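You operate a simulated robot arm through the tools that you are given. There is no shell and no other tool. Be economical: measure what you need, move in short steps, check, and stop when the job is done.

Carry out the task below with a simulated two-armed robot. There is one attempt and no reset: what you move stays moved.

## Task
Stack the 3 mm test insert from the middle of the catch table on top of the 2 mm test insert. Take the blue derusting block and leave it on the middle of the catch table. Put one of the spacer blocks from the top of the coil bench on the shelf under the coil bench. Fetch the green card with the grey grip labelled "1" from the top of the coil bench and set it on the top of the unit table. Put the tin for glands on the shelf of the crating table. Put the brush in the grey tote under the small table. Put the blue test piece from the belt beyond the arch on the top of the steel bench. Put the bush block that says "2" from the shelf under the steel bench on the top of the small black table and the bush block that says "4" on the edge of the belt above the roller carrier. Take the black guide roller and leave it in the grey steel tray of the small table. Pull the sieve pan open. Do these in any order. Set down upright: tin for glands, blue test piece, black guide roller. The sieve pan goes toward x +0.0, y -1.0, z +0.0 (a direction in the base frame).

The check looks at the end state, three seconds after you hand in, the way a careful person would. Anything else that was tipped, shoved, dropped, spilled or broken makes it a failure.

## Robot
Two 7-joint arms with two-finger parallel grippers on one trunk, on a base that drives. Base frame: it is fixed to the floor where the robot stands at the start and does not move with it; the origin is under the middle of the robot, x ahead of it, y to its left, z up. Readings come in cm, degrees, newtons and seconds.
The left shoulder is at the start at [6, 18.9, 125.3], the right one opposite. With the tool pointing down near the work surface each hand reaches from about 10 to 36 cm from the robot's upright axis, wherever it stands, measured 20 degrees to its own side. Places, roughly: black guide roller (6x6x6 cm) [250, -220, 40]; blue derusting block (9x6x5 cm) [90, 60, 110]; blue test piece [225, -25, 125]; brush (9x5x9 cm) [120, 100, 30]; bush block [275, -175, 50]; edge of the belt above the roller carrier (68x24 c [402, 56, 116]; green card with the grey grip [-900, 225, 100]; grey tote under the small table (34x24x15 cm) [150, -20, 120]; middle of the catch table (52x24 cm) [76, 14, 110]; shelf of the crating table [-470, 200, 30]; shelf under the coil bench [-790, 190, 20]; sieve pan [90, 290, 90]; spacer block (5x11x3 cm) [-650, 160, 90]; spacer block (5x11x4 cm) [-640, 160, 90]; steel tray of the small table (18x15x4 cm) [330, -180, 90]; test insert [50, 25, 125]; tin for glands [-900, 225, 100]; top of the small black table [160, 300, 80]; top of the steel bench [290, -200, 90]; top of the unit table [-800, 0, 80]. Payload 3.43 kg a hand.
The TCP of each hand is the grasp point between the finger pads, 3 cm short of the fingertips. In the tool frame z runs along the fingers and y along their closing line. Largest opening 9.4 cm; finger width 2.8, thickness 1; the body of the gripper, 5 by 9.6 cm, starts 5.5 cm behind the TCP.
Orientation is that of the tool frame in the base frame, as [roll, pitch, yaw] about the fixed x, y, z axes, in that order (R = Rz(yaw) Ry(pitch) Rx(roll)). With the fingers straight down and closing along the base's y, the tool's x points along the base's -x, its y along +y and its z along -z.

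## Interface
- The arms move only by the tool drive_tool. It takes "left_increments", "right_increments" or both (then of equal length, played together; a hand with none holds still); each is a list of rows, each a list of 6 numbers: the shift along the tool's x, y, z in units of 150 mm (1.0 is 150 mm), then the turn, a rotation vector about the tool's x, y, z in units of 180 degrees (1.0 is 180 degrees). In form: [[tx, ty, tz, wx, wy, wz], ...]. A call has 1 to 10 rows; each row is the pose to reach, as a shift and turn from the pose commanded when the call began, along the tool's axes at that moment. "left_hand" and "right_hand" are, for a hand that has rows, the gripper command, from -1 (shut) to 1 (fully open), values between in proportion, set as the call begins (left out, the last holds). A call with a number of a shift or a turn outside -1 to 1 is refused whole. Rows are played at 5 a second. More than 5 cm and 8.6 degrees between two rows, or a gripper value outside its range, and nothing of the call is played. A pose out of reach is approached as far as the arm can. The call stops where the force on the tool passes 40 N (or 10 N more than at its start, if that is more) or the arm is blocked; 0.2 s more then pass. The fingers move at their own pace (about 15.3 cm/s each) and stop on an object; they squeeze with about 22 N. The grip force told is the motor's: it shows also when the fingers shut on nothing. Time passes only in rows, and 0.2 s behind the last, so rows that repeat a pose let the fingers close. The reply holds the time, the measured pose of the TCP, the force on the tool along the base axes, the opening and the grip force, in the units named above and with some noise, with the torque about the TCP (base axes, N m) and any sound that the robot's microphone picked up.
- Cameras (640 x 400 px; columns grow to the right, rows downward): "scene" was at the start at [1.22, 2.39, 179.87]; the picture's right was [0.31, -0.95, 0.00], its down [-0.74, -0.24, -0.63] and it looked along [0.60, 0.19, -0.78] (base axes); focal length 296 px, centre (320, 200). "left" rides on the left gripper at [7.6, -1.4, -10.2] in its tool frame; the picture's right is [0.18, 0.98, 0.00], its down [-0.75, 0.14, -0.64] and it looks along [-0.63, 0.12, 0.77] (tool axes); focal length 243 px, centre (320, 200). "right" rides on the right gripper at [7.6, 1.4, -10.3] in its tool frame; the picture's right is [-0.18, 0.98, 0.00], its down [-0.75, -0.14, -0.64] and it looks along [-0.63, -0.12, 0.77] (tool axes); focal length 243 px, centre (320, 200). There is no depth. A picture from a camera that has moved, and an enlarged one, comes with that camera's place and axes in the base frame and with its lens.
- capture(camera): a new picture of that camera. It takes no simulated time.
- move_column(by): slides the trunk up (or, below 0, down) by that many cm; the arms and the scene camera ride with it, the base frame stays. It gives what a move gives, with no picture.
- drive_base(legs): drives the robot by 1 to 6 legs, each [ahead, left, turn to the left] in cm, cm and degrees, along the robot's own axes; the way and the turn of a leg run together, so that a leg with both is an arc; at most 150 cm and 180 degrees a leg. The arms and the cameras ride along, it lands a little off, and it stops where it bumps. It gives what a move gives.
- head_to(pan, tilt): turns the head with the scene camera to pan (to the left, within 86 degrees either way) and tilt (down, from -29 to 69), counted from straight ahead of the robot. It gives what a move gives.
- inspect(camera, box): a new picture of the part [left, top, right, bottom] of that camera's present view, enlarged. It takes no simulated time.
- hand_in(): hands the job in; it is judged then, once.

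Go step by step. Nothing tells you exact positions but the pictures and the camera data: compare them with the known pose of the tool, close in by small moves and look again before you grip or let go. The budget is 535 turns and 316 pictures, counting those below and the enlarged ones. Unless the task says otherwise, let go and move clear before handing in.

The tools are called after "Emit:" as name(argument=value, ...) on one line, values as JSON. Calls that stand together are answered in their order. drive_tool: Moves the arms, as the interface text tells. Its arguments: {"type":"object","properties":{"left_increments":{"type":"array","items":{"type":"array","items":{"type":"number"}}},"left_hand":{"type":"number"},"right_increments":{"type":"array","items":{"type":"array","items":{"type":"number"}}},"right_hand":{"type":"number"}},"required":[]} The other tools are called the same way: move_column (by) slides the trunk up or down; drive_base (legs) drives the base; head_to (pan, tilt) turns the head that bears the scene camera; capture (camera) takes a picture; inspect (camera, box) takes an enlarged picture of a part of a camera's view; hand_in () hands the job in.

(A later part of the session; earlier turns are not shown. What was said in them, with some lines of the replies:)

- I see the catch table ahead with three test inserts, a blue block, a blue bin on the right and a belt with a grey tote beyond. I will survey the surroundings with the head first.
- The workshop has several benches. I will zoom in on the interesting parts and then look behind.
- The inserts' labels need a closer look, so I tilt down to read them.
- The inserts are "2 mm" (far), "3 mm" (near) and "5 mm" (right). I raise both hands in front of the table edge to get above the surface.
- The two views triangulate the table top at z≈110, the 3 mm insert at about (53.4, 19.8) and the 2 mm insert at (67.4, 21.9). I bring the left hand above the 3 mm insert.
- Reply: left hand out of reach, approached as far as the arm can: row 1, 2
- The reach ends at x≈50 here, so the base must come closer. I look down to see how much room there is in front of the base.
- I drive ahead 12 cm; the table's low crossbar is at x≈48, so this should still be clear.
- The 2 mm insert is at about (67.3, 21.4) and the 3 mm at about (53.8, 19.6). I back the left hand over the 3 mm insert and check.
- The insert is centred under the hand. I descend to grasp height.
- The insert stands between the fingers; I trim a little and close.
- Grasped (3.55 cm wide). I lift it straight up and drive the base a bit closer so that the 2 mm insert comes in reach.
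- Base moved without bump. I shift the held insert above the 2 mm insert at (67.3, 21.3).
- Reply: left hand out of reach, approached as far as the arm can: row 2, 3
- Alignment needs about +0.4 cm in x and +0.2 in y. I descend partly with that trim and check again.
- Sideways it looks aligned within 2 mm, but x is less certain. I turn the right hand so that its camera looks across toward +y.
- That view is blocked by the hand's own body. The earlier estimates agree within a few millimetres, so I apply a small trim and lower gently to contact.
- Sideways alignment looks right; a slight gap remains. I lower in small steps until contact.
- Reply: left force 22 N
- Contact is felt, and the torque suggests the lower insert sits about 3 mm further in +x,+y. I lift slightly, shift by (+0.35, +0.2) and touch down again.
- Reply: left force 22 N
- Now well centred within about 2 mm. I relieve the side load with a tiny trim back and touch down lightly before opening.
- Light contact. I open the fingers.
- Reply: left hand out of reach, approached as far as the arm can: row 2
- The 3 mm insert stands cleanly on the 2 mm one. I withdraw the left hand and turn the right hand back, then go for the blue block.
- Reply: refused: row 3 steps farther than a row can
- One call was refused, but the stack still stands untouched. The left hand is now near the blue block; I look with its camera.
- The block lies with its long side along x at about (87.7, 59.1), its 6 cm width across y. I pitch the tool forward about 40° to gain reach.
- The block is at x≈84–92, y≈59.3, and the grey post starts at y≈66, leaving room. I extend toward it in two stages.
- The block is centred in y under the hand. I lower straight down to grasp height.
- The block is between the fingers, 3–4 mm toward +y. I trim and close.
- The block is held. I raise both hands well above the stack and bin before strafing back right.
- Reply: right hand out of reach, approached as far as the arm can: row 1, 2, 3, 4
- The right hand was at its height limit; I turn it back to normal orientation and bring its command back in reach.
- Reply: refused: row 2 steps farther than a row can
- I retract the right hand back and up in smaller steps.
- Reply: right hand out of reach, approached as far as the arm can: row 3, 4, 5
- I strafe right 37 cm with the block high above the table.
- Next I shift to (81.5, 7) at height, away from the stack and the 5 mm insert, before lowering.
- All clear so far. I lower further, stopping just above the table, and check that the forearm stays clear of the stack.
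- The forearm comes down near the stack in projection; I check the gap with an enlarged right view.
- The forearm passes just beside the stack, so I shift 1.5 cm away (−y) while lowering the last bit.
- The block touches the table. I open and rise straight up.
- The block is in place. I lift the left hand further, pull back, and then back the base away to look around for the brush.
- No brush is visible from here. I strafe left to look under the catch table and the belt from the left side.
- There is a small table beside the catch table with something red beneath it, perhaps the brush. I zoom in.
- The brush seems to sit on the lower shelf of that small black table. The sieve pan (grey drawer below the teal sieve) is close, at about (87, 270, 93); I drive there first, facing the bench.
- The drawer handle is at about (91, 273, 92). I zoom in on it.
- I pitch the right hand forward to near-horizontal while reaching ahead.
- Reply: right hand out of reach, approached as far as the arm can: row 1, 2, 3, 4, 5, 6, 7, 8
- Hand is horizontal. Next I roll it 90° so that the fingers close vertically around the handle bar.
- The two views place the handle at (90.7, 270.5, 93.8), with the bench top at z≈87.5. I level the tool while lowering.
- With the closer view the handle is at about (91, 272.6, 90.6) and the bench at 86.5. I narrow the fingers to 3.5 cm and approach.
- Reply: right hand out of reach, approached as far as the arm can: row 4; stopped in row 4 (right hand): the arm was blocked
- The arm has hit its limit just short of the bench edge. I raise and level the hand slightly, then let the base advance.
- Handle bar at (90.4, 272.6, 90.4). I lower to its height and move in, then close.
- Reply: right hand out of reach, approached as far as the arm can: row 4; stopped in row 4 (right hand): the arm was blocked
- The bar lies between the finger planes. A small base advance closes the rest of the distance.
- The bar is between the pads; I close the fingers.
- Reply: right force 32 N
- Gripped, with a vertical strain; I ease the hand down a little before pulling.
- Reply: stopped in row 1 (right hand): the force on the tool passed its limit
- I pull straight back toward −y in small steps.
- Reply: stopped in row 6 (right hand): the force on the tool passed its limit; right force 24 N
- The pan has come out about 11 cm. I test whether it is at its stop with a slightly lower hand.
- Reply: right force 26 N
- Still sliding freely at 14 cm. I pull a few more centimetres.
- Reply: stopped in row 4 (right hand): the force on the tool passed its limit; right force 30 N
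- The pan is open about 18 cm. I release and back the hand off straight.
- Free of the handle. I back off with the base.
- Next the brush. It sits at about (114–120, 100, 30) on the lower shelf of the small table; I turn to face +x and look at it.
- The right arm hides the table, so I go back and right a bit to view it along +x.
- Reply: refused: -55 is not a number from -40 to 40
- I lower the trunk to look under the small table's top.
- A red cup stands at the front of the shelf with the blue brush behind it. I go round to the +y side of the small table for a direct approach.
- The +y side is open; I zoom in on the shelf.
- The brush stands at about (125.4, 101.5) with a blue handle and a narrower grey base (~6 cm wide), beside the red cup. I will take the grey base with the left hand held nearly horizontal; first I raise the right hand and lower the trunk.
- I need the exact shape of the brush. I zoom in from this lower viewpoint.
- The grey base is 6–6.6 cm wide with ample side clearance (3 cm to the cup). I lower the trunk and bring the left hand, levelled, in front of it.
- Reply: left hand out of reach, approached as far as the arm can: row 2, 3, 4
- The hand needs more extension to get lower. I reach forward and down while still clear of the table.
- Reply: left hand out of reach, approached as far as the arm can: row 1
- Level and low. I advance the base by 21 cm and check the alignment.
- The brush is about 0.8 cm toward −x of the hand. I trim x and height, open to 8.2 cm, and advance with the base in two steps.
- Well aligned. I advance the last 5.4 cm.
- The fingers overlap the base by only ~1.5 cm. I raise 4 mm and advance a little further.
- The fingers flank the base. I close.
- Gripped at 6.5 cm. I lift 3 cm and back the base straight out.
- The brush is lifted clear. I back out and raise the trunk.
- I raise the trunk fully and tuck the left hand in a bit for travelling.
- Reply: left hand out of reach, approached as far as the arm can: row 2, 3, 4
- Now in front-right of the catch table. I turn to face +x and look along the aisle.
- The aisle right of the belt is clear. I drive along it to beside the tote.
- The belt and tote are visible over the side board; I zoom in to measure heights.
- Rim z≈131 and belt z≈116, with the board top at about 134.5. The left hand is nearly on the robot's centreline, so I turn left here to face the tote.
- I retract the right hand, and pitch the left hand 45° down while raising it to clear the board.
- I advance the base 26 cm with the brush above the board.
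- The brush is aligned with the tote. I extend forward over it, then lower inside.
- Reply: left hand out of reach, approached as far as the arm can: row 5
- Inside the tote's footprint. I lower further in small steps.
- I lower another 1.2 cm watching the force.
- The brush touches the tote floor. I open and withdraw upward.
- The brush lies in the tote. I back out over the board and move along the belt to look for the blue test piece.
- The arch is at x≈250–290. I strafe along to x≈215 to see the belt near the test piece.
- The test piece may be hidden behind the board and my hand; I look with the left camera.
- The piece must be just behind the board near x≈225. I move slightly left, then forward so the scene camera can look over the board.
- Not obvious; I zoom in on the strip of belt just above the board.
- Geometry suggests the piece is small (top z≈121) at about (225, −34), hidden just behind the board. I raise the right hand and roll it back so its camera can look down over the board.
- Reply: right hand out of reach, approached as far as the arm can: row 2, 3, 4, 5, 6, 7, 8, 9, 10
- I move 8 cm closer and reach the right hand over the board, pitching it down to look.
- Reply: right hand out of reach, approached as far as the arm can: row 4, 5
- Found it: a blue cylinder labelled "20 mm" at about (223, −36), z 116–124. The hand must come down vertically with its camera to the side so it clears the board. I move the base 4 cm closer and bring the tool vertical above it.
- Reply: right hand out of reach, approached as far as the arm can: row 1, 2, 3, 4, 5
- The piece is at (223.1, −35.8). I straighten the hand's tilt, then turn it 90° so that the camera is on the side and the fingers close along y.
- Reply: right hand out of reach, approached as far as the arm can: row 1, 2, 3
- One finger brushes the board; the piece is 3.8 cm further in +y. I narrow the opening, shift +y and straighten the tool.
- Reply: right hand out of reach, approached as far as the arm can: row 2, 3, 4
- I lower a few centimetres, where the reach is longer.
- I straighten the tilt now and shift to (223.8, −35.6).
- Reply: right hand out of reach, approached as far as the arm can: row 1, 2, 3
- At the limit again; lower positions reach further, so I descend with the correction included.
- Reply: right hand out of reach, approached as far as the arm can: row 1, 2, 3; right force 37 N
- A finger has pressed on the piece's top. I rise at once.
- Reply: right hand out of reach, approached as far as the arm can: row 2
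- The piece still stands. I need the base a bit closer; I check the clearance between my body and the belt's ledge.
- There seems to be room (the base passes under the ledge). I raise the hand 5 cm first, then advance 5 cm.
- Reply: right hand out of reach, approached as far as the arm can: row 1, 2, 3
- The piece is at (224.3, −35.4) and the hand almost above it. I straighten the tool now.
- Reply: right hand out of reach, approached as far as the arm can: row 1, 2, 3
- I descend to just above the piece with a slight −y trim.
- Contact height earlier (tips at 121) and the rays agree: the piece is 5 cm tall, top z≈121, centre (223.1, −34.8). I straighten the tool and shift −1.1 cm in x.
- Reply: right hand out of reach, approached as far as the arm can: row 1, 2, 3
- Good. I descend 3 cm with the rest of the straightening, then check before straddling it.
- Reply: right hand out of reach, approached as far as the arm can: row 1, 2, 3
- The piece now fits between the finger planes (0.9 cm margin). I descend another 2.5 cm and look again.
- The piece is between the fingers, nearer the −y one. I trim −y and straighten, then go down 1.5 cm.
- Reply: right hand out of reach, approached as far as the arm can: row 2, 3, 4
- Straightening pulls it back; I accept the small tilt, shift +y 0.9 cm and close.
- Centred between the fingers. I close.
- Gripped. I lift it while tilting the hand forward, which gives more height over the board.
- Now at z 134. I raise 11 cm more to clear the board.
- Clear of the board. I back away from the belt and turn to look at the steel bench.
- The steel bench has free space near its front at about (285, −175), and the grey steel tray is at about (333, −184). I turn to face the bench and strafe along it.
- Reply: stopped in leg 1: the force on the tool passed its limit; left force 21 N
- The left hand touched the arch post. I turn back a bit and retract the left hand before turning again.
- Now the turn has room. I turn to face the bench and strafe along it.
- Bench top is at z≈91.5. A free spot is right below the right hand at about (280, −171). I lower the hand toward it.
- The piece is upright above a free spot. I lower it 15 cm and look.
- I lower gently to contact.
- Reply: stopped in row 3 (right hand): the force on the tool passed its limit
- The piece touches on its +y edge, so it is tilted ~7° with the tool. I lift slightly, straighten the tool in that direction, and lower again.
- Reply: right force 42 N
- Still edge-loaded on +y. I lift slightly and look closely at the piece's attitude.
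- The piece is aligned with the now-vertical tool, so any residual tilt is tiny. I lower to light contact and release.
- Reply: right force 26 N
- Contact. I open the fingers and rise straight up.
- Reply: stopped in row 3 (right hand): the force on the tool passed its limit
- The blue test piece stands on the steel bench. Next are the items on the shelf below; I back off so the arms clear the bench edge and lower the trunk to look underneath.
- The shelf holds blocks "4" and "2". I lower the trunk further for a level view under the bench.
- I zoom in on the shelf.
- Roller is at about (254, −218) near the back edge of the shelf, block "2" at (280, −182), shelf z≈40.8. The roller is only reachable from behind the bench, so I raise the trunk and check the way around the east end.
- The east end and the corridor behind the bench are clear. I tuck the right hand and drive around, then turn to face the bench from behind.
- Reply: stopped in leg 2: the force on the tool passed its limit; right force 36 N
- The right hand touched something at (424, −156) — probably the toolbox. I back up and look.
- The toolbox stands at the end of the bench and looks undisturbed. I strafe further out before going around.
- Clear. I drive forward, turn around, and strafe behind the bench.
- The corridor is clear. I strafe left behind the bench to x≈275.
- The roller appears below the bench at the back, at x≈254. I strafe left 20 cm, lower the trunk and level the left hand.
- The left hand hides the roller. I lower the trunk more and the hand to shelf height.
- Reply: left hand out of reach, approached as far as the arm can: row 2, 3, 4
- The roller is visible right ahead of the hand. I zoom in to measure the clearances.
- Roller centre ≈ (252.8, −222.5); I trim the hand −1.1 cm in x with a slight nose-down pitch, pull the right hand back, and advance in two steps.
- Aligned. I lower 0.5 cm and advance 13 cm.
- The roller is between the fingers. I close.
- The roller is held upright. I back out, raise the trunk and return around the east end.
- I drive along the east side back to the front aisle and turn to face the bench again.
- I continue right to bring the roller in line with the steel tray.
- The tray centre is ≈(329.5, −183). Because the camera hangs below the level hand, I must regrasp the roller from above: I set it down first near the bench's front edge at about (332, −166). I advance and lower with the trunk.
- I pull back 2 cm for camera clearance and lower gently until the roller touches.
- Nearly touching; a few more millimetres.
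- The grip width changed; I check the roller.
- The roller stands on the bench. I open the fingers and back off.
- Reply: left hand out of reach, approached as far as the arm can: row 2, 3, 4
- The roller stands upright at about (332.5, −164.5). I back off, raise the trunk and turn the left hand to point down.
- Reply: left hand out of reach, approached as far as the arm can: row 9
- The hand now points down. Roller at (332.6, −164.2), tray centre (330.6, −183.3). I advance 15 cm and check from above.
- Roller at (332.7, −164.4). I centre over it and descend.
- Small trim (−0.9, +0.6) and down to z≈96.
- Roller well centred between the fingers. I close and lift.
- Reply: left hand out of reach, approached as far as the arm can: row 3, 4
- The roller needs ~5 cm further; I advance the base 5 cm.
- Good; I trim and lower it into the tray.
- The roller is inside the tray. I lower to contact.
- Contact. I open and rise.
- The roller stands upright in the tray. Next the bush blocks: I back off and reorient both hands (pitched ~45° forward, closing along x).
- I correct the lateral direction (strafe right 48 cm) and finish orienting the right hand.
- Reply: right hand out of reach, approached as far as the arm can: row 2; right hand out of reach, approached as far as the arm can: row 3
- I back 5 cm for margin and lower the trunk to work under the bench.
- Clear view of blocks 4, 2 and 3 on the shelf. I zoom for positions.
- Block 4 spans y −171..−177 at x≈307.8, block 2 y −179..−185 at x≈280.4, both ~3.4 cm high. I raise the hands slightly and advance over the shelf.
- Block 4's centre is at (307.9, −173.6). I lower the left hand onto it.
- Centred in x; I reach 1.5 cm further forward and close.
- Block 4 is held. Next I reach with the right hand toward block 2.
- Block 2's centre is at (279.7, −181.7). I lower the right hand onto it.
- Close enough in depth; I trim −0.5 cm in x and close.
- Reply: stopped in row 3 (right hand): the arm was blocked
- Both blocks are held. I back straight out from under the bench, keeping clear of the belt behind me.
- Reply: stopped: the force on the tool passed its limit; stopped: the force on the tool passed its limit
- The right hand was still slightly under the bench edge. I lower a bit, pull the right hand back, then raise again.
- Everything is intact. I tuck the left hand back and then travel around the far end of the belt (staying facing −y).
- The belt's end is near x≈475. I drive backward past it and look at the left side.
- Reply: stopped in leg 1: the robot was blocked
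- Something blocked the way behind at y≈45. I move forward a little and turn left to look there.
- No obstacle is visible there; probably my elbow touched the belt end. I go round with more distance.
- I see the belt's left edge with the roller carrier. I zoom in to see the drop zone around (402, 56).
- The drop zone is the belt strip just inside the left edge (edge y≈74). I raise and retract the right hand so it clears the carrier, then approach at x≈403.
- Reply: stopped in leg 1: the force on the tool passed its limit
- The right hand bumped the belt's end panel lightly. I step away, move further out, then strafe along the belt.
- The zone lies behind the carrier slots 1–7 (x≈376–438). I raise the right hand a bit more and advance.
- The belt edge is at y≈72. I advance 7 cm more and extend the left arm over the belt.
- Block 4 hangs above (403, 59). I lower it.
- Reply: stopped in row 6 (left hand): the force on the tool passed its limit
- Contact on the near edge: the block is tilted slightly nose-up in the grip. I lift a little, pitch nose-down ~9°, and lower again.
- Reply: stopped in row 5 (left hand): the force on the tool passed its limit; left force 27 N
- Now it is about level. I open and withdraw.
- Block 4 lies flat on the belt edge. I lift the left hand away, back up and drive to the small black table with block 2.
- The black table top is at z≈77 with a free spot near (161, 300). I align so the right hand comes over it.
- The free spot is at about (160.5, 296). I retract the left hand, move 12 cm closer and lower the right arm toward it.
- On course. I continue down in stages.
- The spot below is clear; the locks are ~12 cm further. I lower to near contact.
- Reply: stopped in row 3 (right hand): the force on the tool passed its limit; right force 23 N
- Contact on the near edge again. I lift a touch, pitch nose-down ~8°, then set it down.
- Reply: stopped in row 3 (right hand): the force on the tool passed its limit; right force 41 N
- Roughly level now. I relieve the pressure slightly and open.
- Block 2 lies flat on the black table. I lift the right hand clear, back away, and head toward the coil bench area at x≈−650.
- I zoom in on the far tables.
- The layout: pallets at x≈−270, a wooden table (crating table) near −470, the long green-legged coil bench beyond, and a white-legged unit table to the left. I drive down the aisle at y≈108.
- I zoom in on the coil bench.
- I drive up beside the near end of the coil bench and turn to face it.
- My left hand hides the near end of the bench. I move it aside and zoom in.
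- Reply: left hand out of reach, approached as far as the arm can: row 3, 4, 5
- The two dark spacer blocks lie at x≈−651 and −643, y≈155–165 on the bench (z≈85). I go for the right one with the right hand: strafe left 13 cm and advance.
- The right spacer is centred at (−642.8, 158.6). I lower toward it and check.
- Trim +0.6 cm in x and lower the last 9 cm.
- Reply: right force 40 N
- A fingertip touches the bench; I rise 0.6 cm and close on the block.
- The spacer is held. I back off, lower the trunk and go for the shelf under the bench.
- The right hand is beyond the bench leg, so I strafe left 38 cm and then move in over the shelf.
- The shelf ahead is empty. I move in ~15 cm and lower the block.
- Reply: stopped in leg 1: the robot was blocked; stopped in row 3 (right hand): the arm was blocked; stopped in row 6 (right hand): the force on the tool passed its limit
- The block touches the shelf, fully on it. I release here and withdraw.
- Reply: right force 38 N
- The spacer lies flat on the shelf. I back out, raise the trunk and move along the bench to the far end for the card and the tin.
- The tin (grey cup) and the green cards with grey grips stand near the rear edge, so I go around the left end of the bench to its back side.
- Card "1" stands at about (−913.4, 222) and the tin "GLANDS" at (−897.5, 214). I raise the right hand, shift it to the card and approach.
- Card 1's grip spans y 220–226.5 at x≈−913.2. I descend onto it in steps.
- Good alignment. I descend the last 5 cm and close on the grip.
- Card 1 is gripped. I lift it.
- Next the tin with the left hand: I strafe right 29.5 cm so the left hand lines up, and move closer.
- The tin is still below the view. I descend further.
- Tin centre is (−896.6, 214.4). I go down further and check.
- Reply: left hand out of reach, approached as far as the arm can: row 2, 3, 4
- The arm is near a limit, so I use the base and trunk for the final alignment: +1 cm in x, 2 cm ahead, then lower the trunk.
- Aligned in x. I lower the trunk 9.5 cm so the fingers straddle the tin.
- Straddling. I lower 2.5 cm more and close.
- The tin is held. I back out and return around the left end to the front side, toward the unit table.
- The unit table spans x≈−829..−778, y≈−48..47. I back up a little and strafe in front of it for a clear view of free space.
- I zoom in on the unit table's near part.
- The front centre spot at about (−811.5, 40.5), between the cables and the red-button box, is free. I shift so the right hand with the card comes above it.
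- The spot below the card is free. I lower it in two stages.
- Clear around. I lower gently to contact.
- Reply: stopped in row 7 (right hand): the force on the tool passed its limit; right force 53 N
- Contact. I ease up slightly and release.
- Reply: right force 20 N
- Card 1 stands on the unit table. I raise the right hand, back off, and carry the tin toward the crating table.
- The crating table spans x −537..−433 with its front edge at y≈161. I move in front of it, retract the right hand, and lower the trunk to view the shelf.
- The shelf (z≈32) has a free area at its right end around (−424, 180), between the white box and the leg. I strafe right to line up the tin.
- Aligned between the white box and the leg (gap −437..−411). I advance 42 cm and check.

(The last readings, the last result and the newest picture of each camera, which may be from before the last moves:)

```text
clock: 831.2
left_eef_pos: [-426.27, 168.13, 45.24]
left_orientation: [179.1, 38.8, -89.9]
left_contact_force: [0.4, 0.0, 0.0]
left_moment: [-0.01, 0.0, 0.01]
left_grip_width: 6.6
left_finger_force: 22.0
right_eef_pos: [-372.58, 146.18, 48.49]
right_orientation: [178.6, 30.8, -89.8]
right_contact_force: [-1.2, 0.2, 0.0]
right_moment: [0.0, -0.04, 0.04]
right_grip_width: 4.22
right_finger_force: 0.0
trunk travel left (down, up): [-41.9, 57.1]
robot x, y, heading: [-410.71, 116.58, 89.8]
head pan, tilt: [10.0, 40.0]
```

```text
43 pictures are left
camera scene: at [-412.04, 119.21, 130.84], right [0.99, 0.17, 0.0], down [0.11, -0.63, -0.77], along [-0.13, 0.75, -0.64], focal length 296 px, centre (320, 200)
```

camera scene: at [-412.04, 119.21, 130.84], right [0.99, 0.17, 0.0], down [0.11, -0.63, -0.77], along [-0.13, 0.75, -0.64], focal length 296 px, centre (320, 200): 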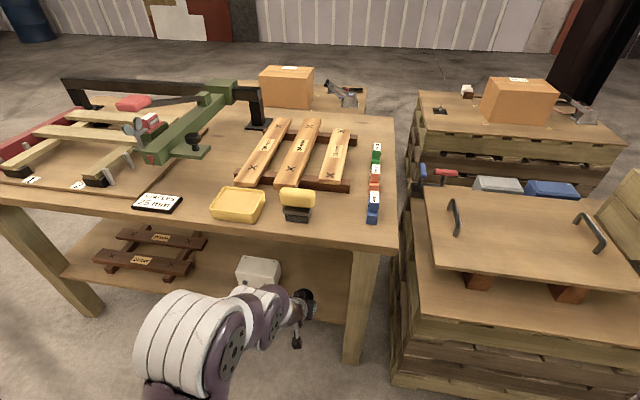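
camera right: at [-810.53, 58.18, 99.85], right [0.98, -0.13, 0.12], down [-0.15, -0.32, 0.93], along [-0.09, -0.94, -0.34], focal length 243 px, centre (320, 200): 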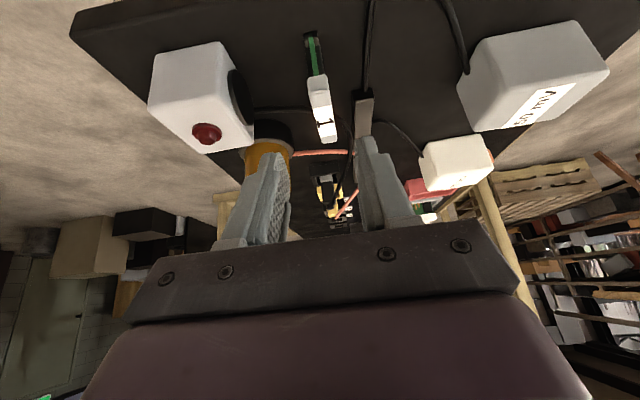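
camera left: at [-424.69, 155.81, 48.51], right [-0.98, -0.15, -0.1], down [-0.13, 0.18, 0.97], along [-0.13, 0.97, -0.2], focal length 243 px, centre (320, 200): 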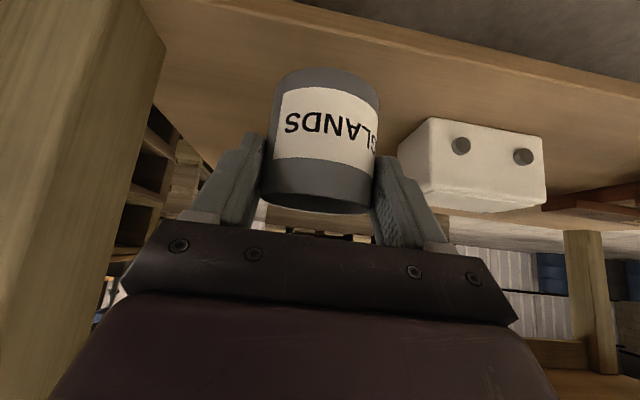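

The white box is 7 cm clear on the left. I need ~6.5 cm more depth: base 3 cm, arm 3.5 cm.

Emit:
drive_base(legs=[[3, 0, 0]])

Emit:
drive_tool(left_increments=[[-0.1, -0.03, 0.08, 0, 0, 0], [-0.2, -0.07, 0.16, 0, 0, 0]])

Emit:
capture(camera="left")

```text
clock: 832.0
left_eef_pos: [-426.11, 171.15, 45.32]
left_orientation: [179.2, 38.8, -90.1]
left_contact_force: [-0.4, 0.6, -1.8]
left_moment: [-0.03, 0.02, -0.03]
left_grip_width: 6.59
left_finger_force: 22.1
right_eef_pos: [-372.62, 149.16, 48.57]
right_orientation: [178.5, 30.9, -90.0]
right_contact_force: [-0.1, -0.4, 0.4]
right_moment: [-0.02, 0.0, -0.01]
right_grip_width: 4.24
right_finger_force: 0.0
trunk travel left (down, up): [-41.9, 57.1]
robot x, y, heading: [-410.61, 119.93, 89.8]
head pan, tilt: [10.0, 40.0]
```

```text
clock: 832.6
left_eef_pos: [-425.3, 175.0, 45.24]
left_orientation: [179.2, 38.8, -90.1]
left_contact_force: [-0.1, 0.7, -0.3]
left_moment: [-0.04, 0.01, 0.0]
left_grip_width: 6.58
left_finger_force: 22.1
right_eef_pos: [-372.46, 149.19, 48.6]
right_orientation: [178.4, 30.9, -89.9]
right_contact_force: [0.6, 1.1, -0.9]
right_moment: [0.01, -0.01, -0.02]
right_grip_width: 4.25
right_finger_force: 0.0
trunk travel left (down, up): [-41.9, 57.1]
robot x, y, heading: [-410.2, 119.81, 89.7]
head pan, tilt: [10.0, 40.0]
```

```text
42 pictures are left
camera left: at [-423.7, 162.73, 48.52], right [-0.98, -0.15, -0.1], down [-0.13, 0.18, 0.97], along [-0.13, 0.97, -0.2], focal length 243 px, centre (320, 200)
```

left: 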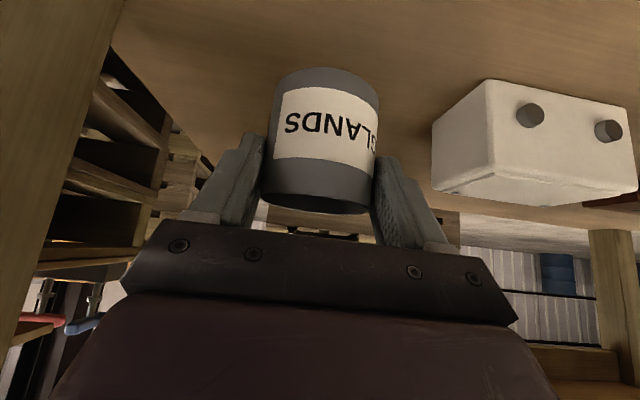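

I lower the trunk gently until the tin touches the shelf.

Emit:
move_column(by=-4)

Emit:
move_column(by=-1)

Emit:
capture(camera="left")

```text
clock: 833.5
left_eef_pos: [-425.36, 175.21, 41.39]
left_orientation: [179.2, 38.7, -90.1]
left_contact_force: [-0.1, -0.5, -1.2]
left_moment: [-0.04, 0.0, 0.0]
left_grip_width: 6.61
left_finger_force: 22.4
right_eef_pos: [-372.55, 149.26, 44.52]
right_orientation: [178.5, 30.9, -89.9]
right_contact_force: [-0.1, -0.5, -0.7]
right_moment: [-0.02, -0.01, 0.02]
right_grip_width: 4.24
right_finger_force: 0.0
trunk travel left (down, up): [-37.9, 61.1]
robot x, y, heading: [-410.44, 119.74, 89.9]
head pan, tilt: [10.0, 40.0]
```

```text
clock: 834.0
left_eef_pos: [-425.26, 175.08, 40.39]
left_orientation: [179.2, 38.7, -90.2]
left_contact_force: [0.5, 0.3, -0.8]
left_moment: [0.01, 0.01, 0.02]
left_grip_width: 6.6
left_finger_force: 21.6
right_eef_pos: [-372.5, 149.17, 43.62]
right_orientation: [178.5, 30.9, -89.9]
right_contact_force: [0.5, 0.1, -0.2]
right_moment: [-0.02, 0.03, -0.02]
right_grip_width: 4.25
right_finger_force: 0.1
trunk travel left (down, up): [-36.9, 62.1]
robot x, y, heading: [-410.68, 120.23, 89.8]
head pan, tilt: [10.0, 40.0]
```

```text
41 pictures are left
camera left: at [-423.7, 162.74, 43.55], right [-0.98, -0.15, -0.1], down [-0.13, 0.18, 0.97], along [-0.13, 0.97, -0.2], focal length 243 px, centre (320, 200)
```

left: 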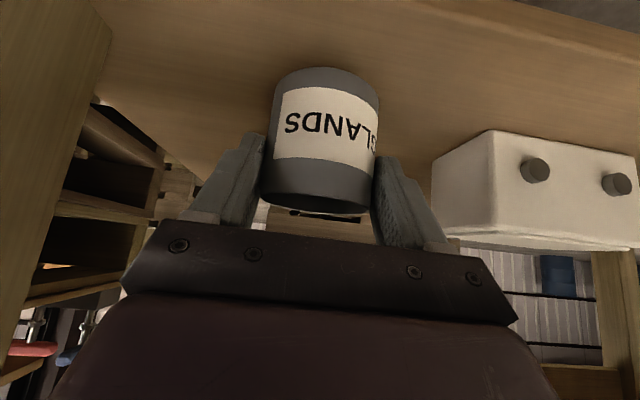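

Not yet touching; I continue in small steps.

Emit:
move_column(by=-1)

Emit:
move_column(by=-0.7)

Emit:
move_column(by=-0.7)

```text
clock: 834.6
left_eef_pos: [-425.2, 175.05, 39.22]
left_orientation: [179.3, 38.9, -90.0]
left_contact_force: [-0.4, 0.3, -1.3]
left_moment: [-0.03, -0.04, 0.01]
left_grip_width: 6.6
left_finger_force: 21.9
right_eef_pos: [-372.48, 149.31, 42.56]
right_orientation: [178.6, 30.9, -89.9]
right_contact_force: [-1.0, -0.3, 0.6]
right_moment: [-0.01, 0.0, -0.01]
right_grip_width: 4.22
right_finger_force: 0.0
trunk travel left (down, up): [-35.9, 63.1]
robot x, y, heading: [-410.29, 119.53, 89.9]
head pan, tilt: [10.0, 40.0]
```

```text
clock: 835.2
left_eef_pos: [-425.29, 175.12, 38.59]
left_orientation: [179.3, 38.8, -90.1]
left_contact_force: [-0.1, 0.4, -0.8]
left_moment: [0.01, 0.01, 0.02]
left_grip_width: 6.62
left_finger_force: 21.5
right_eef_pos: [-372.58, 149.19, 41.84]
right_orientation: [178.5, 30.9, -89.9]
right_contact_force: [-0.7, -0.5, -0.5]
right_moment: [-0.01, -0.02, -0.04]
right_grip_width: 4.2
right_finger_force: 0.1
trunk travel left (down, up): [-35.2, 63.8]
robot x, y, heading: [-410.83, 119.84, 89.6]
head pan, tilt: [10.0, 40.0]
```

```text
clock: 835.7
left_eef_pos: [-425.32, 175.24, 38.19]
left_orientation: [179.2, 39.3, -90.0]
left_contact_force: [-1.2, 0.1, 16.2]
left_moment: [0.56, -0.44, 0.08]
left_grip_width: 6.62
left_finger_force: 22.3
right_eef_pos: [-372.54, 149.2, 41.32]
right_orientation: [178.5, 31.1, -89.9]
right_contact_force: [0.0, 1.1, -0.4]
right_moment: [-0.04, -0.03, -0.01]
right_grip_width: 4.23
right_finger_force: 0.0
trunk travel left (down, up): [-34.5, 64.5]
robot x, y, heading: [-410.78, 119.97, 89.9]
head pan, tilt: [10.0, 40.0]
```

Contact. I open the fingers and back straight out.

Emit:
drive_tool(left_increments=[[0, 0, 0, 0, 0, 0], [0, 0, 0, 0, 0, 0], [0, 0, 0, 0, 0, 0]], left_hand=1)

Emit:
drive_tool(left_increments=[[0, 0, -0.15, 0, 0, 0], [0, 0, -0.35, 0, 0, 0], [0, 0, -0.55, 0, 0, 0]])

Emit:
capture(camera="left")

```text
clock: 836.5
left_eef_pos: [-425.29, 175.11, 37.89]
left_orientation: [179.2, 38.8, -90.1]
left_contact_force: [-0.9, -0.7, 0.0]
left_moment: [0.03, 0.0, 0.02]
left_grip_width: 9.41
left_finger_force: 0.0
right_eef_pos: [-372.51, 149.18, 41.19]
right_orientation: [178.5, 30.9, -89.9]
right_contact_force: [-0.5, -0.8, -0.4]
right_moment: [0.02, 0.01, -0.02]
right_grip_width: 4.22
right_finger_force: 0.1
trunk travel left (down, up): [-34.5, 64.5]
robot x, y, heading: [-410.48, 119.58, 89.8]
head pan, tilt: [10.0, 40.0]
```

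```text
clock: 837.3
left_eef_pos: [-425.34, 169.98, 44.46]
left_orientation: [179.2, 38.9, -90.1]
left_contact_force: [0.0, -0.6, 0.0]
left_moment: [-0.02, -0.01, 0.02]
left_grip_width: 9.42
left_finger_force: 0.1
right_eef_pos: [-372.49, 149.21, 41.2]
right_orientation: [178.5, 30.9, -89.9]
right_contact_force: [0.2, 0.1, -0.1]
right_moment: [-0.02, 0.02, 0.03]
right_grip_width: 4.23
right_finger_force: 0.1
trunk travel left (down, up): [-34.5, 64.5]
robot x, y, heading: [-410.27, 119.7, 89.8]
head pan, tilt: [10.0, 40.0]
```

```text
40 pictures are left
camera left: at [-423.71, 157.57, 47.66], right [-0.98, -0.15, -0.1], down [-0.13, 0.18, 0.97], along [-0.13, 0.97, -0.2], focal length 243 px, centre (320, 200)
```

left: 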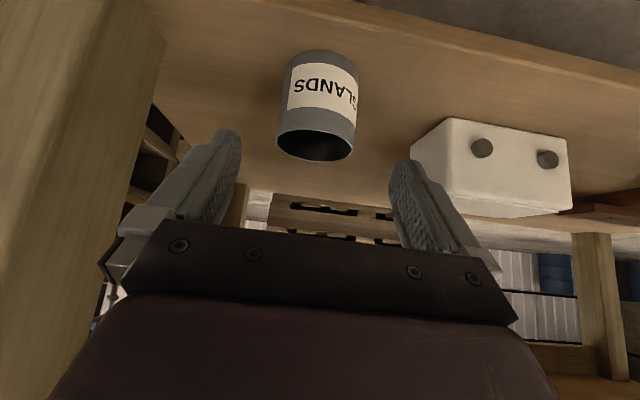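

The tin stands upright on the shelf. I back out and raise the trunk, then take a last look before handing in.

Emit:
drive_base(legs=[[-45, 0, 0]])

Emit:
capture(camera="scene")

Emit:
inspect(camera="scene", box=[60, 60, 400, 290])

```text
clock: 840.1
left_eef_pos: [-425.52, 123.95, 44.47]
left_orientation: [179.4, 38.8, -90.0]
left_contact_force: [0.1, 1.1, 0.1]
left_moment: [0.02, -0.02, 0.02]
left_grip_width: 9.39
left_finger_force: 0.2
right_eef_pos: [-372.81, 103.39, 41.11]
right_orientation: [178.5, 30.9, -89.8]
right_contact_force: [0.1, -0.8, -0.3]
right_moment: [-0.03, 0.03, -0.02]
right_grip_width: 4.22
right_finger_force: 0.0
trunk travel left (down, up): [-34.5, 64.5]
robot x, y, heading: [-410.5, 73.72, 89.9]
head pan, tilt: [10.0, 40.0]
```

```text
39 pictures are left
camera scene: at [-412.15, 76.27, 123.45], right [0.99, 0.17, 0.0], down [0.11, -0.63, -0.77], along [-0.13, 0.75, -0.64], focal length 296 px, centre (320, 200)
```

scene: 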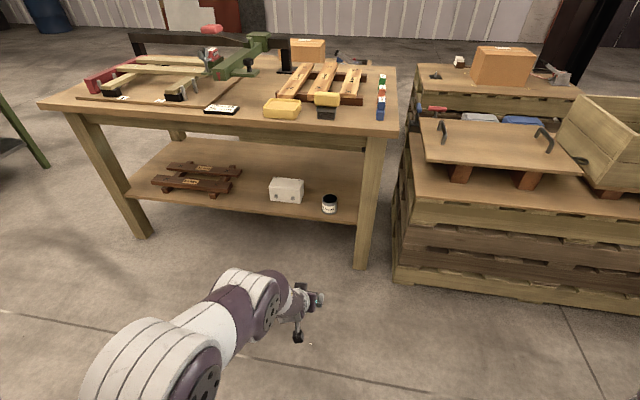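

```text
1.74 times, centred on (230, 175) of scene
camera zoom: at [-412.15, 76.27, 123.45], right [0.99, 0.17, 0.0], down [0.11, -0.63, -0.77], along [-0.13, 0.75, -0.64], focal length 515 px, centre (476, 244)
```

zoom: 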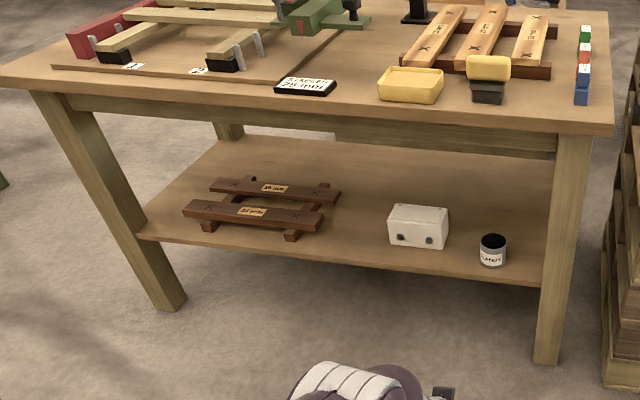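

All items are in place and both hands are clear of everything, so I hand the job in.

Emit:
hand_in()

```text
The job is handed in.
```

I carried out every item in the task and handed the job in; no result of the check came back.

- **Test inserts:** the 3 mm one stands on the 2 mm one.
- **Blue derusting block:** on the middle of the catch table.
- **Spacer block:** one of the two lies flat on the shelf under the coil bench.
- **Green card "1":** stands on top of the unit table.
- **Tin for glands:** upright on the shelf of the crating table.
- **Brush:** in the grey tote, lying on its side. I used the tote on the belt, because the coordinates given for "grey tote under the small table" match that one.
- **Blue test piece:** upright on top of the steel bench.
- **Bush blocks:** "2" is on the small black table. "4" is on the belt edge above the roller carrier.
- **Black guide roller:** upright in the grey steel tray.
- **Sieve pan:** pulled open about 18 cm toward −y. I did not test whether that is its end stop.

An arm or something it held touched fixed things a few times: the arch post, the red toolbox, the edge of the steel bench, the coil bench and the belt's end panel. I saw nothing moved or knocked over afterward. I did not take a closing picture of every earlier placement before handing in.
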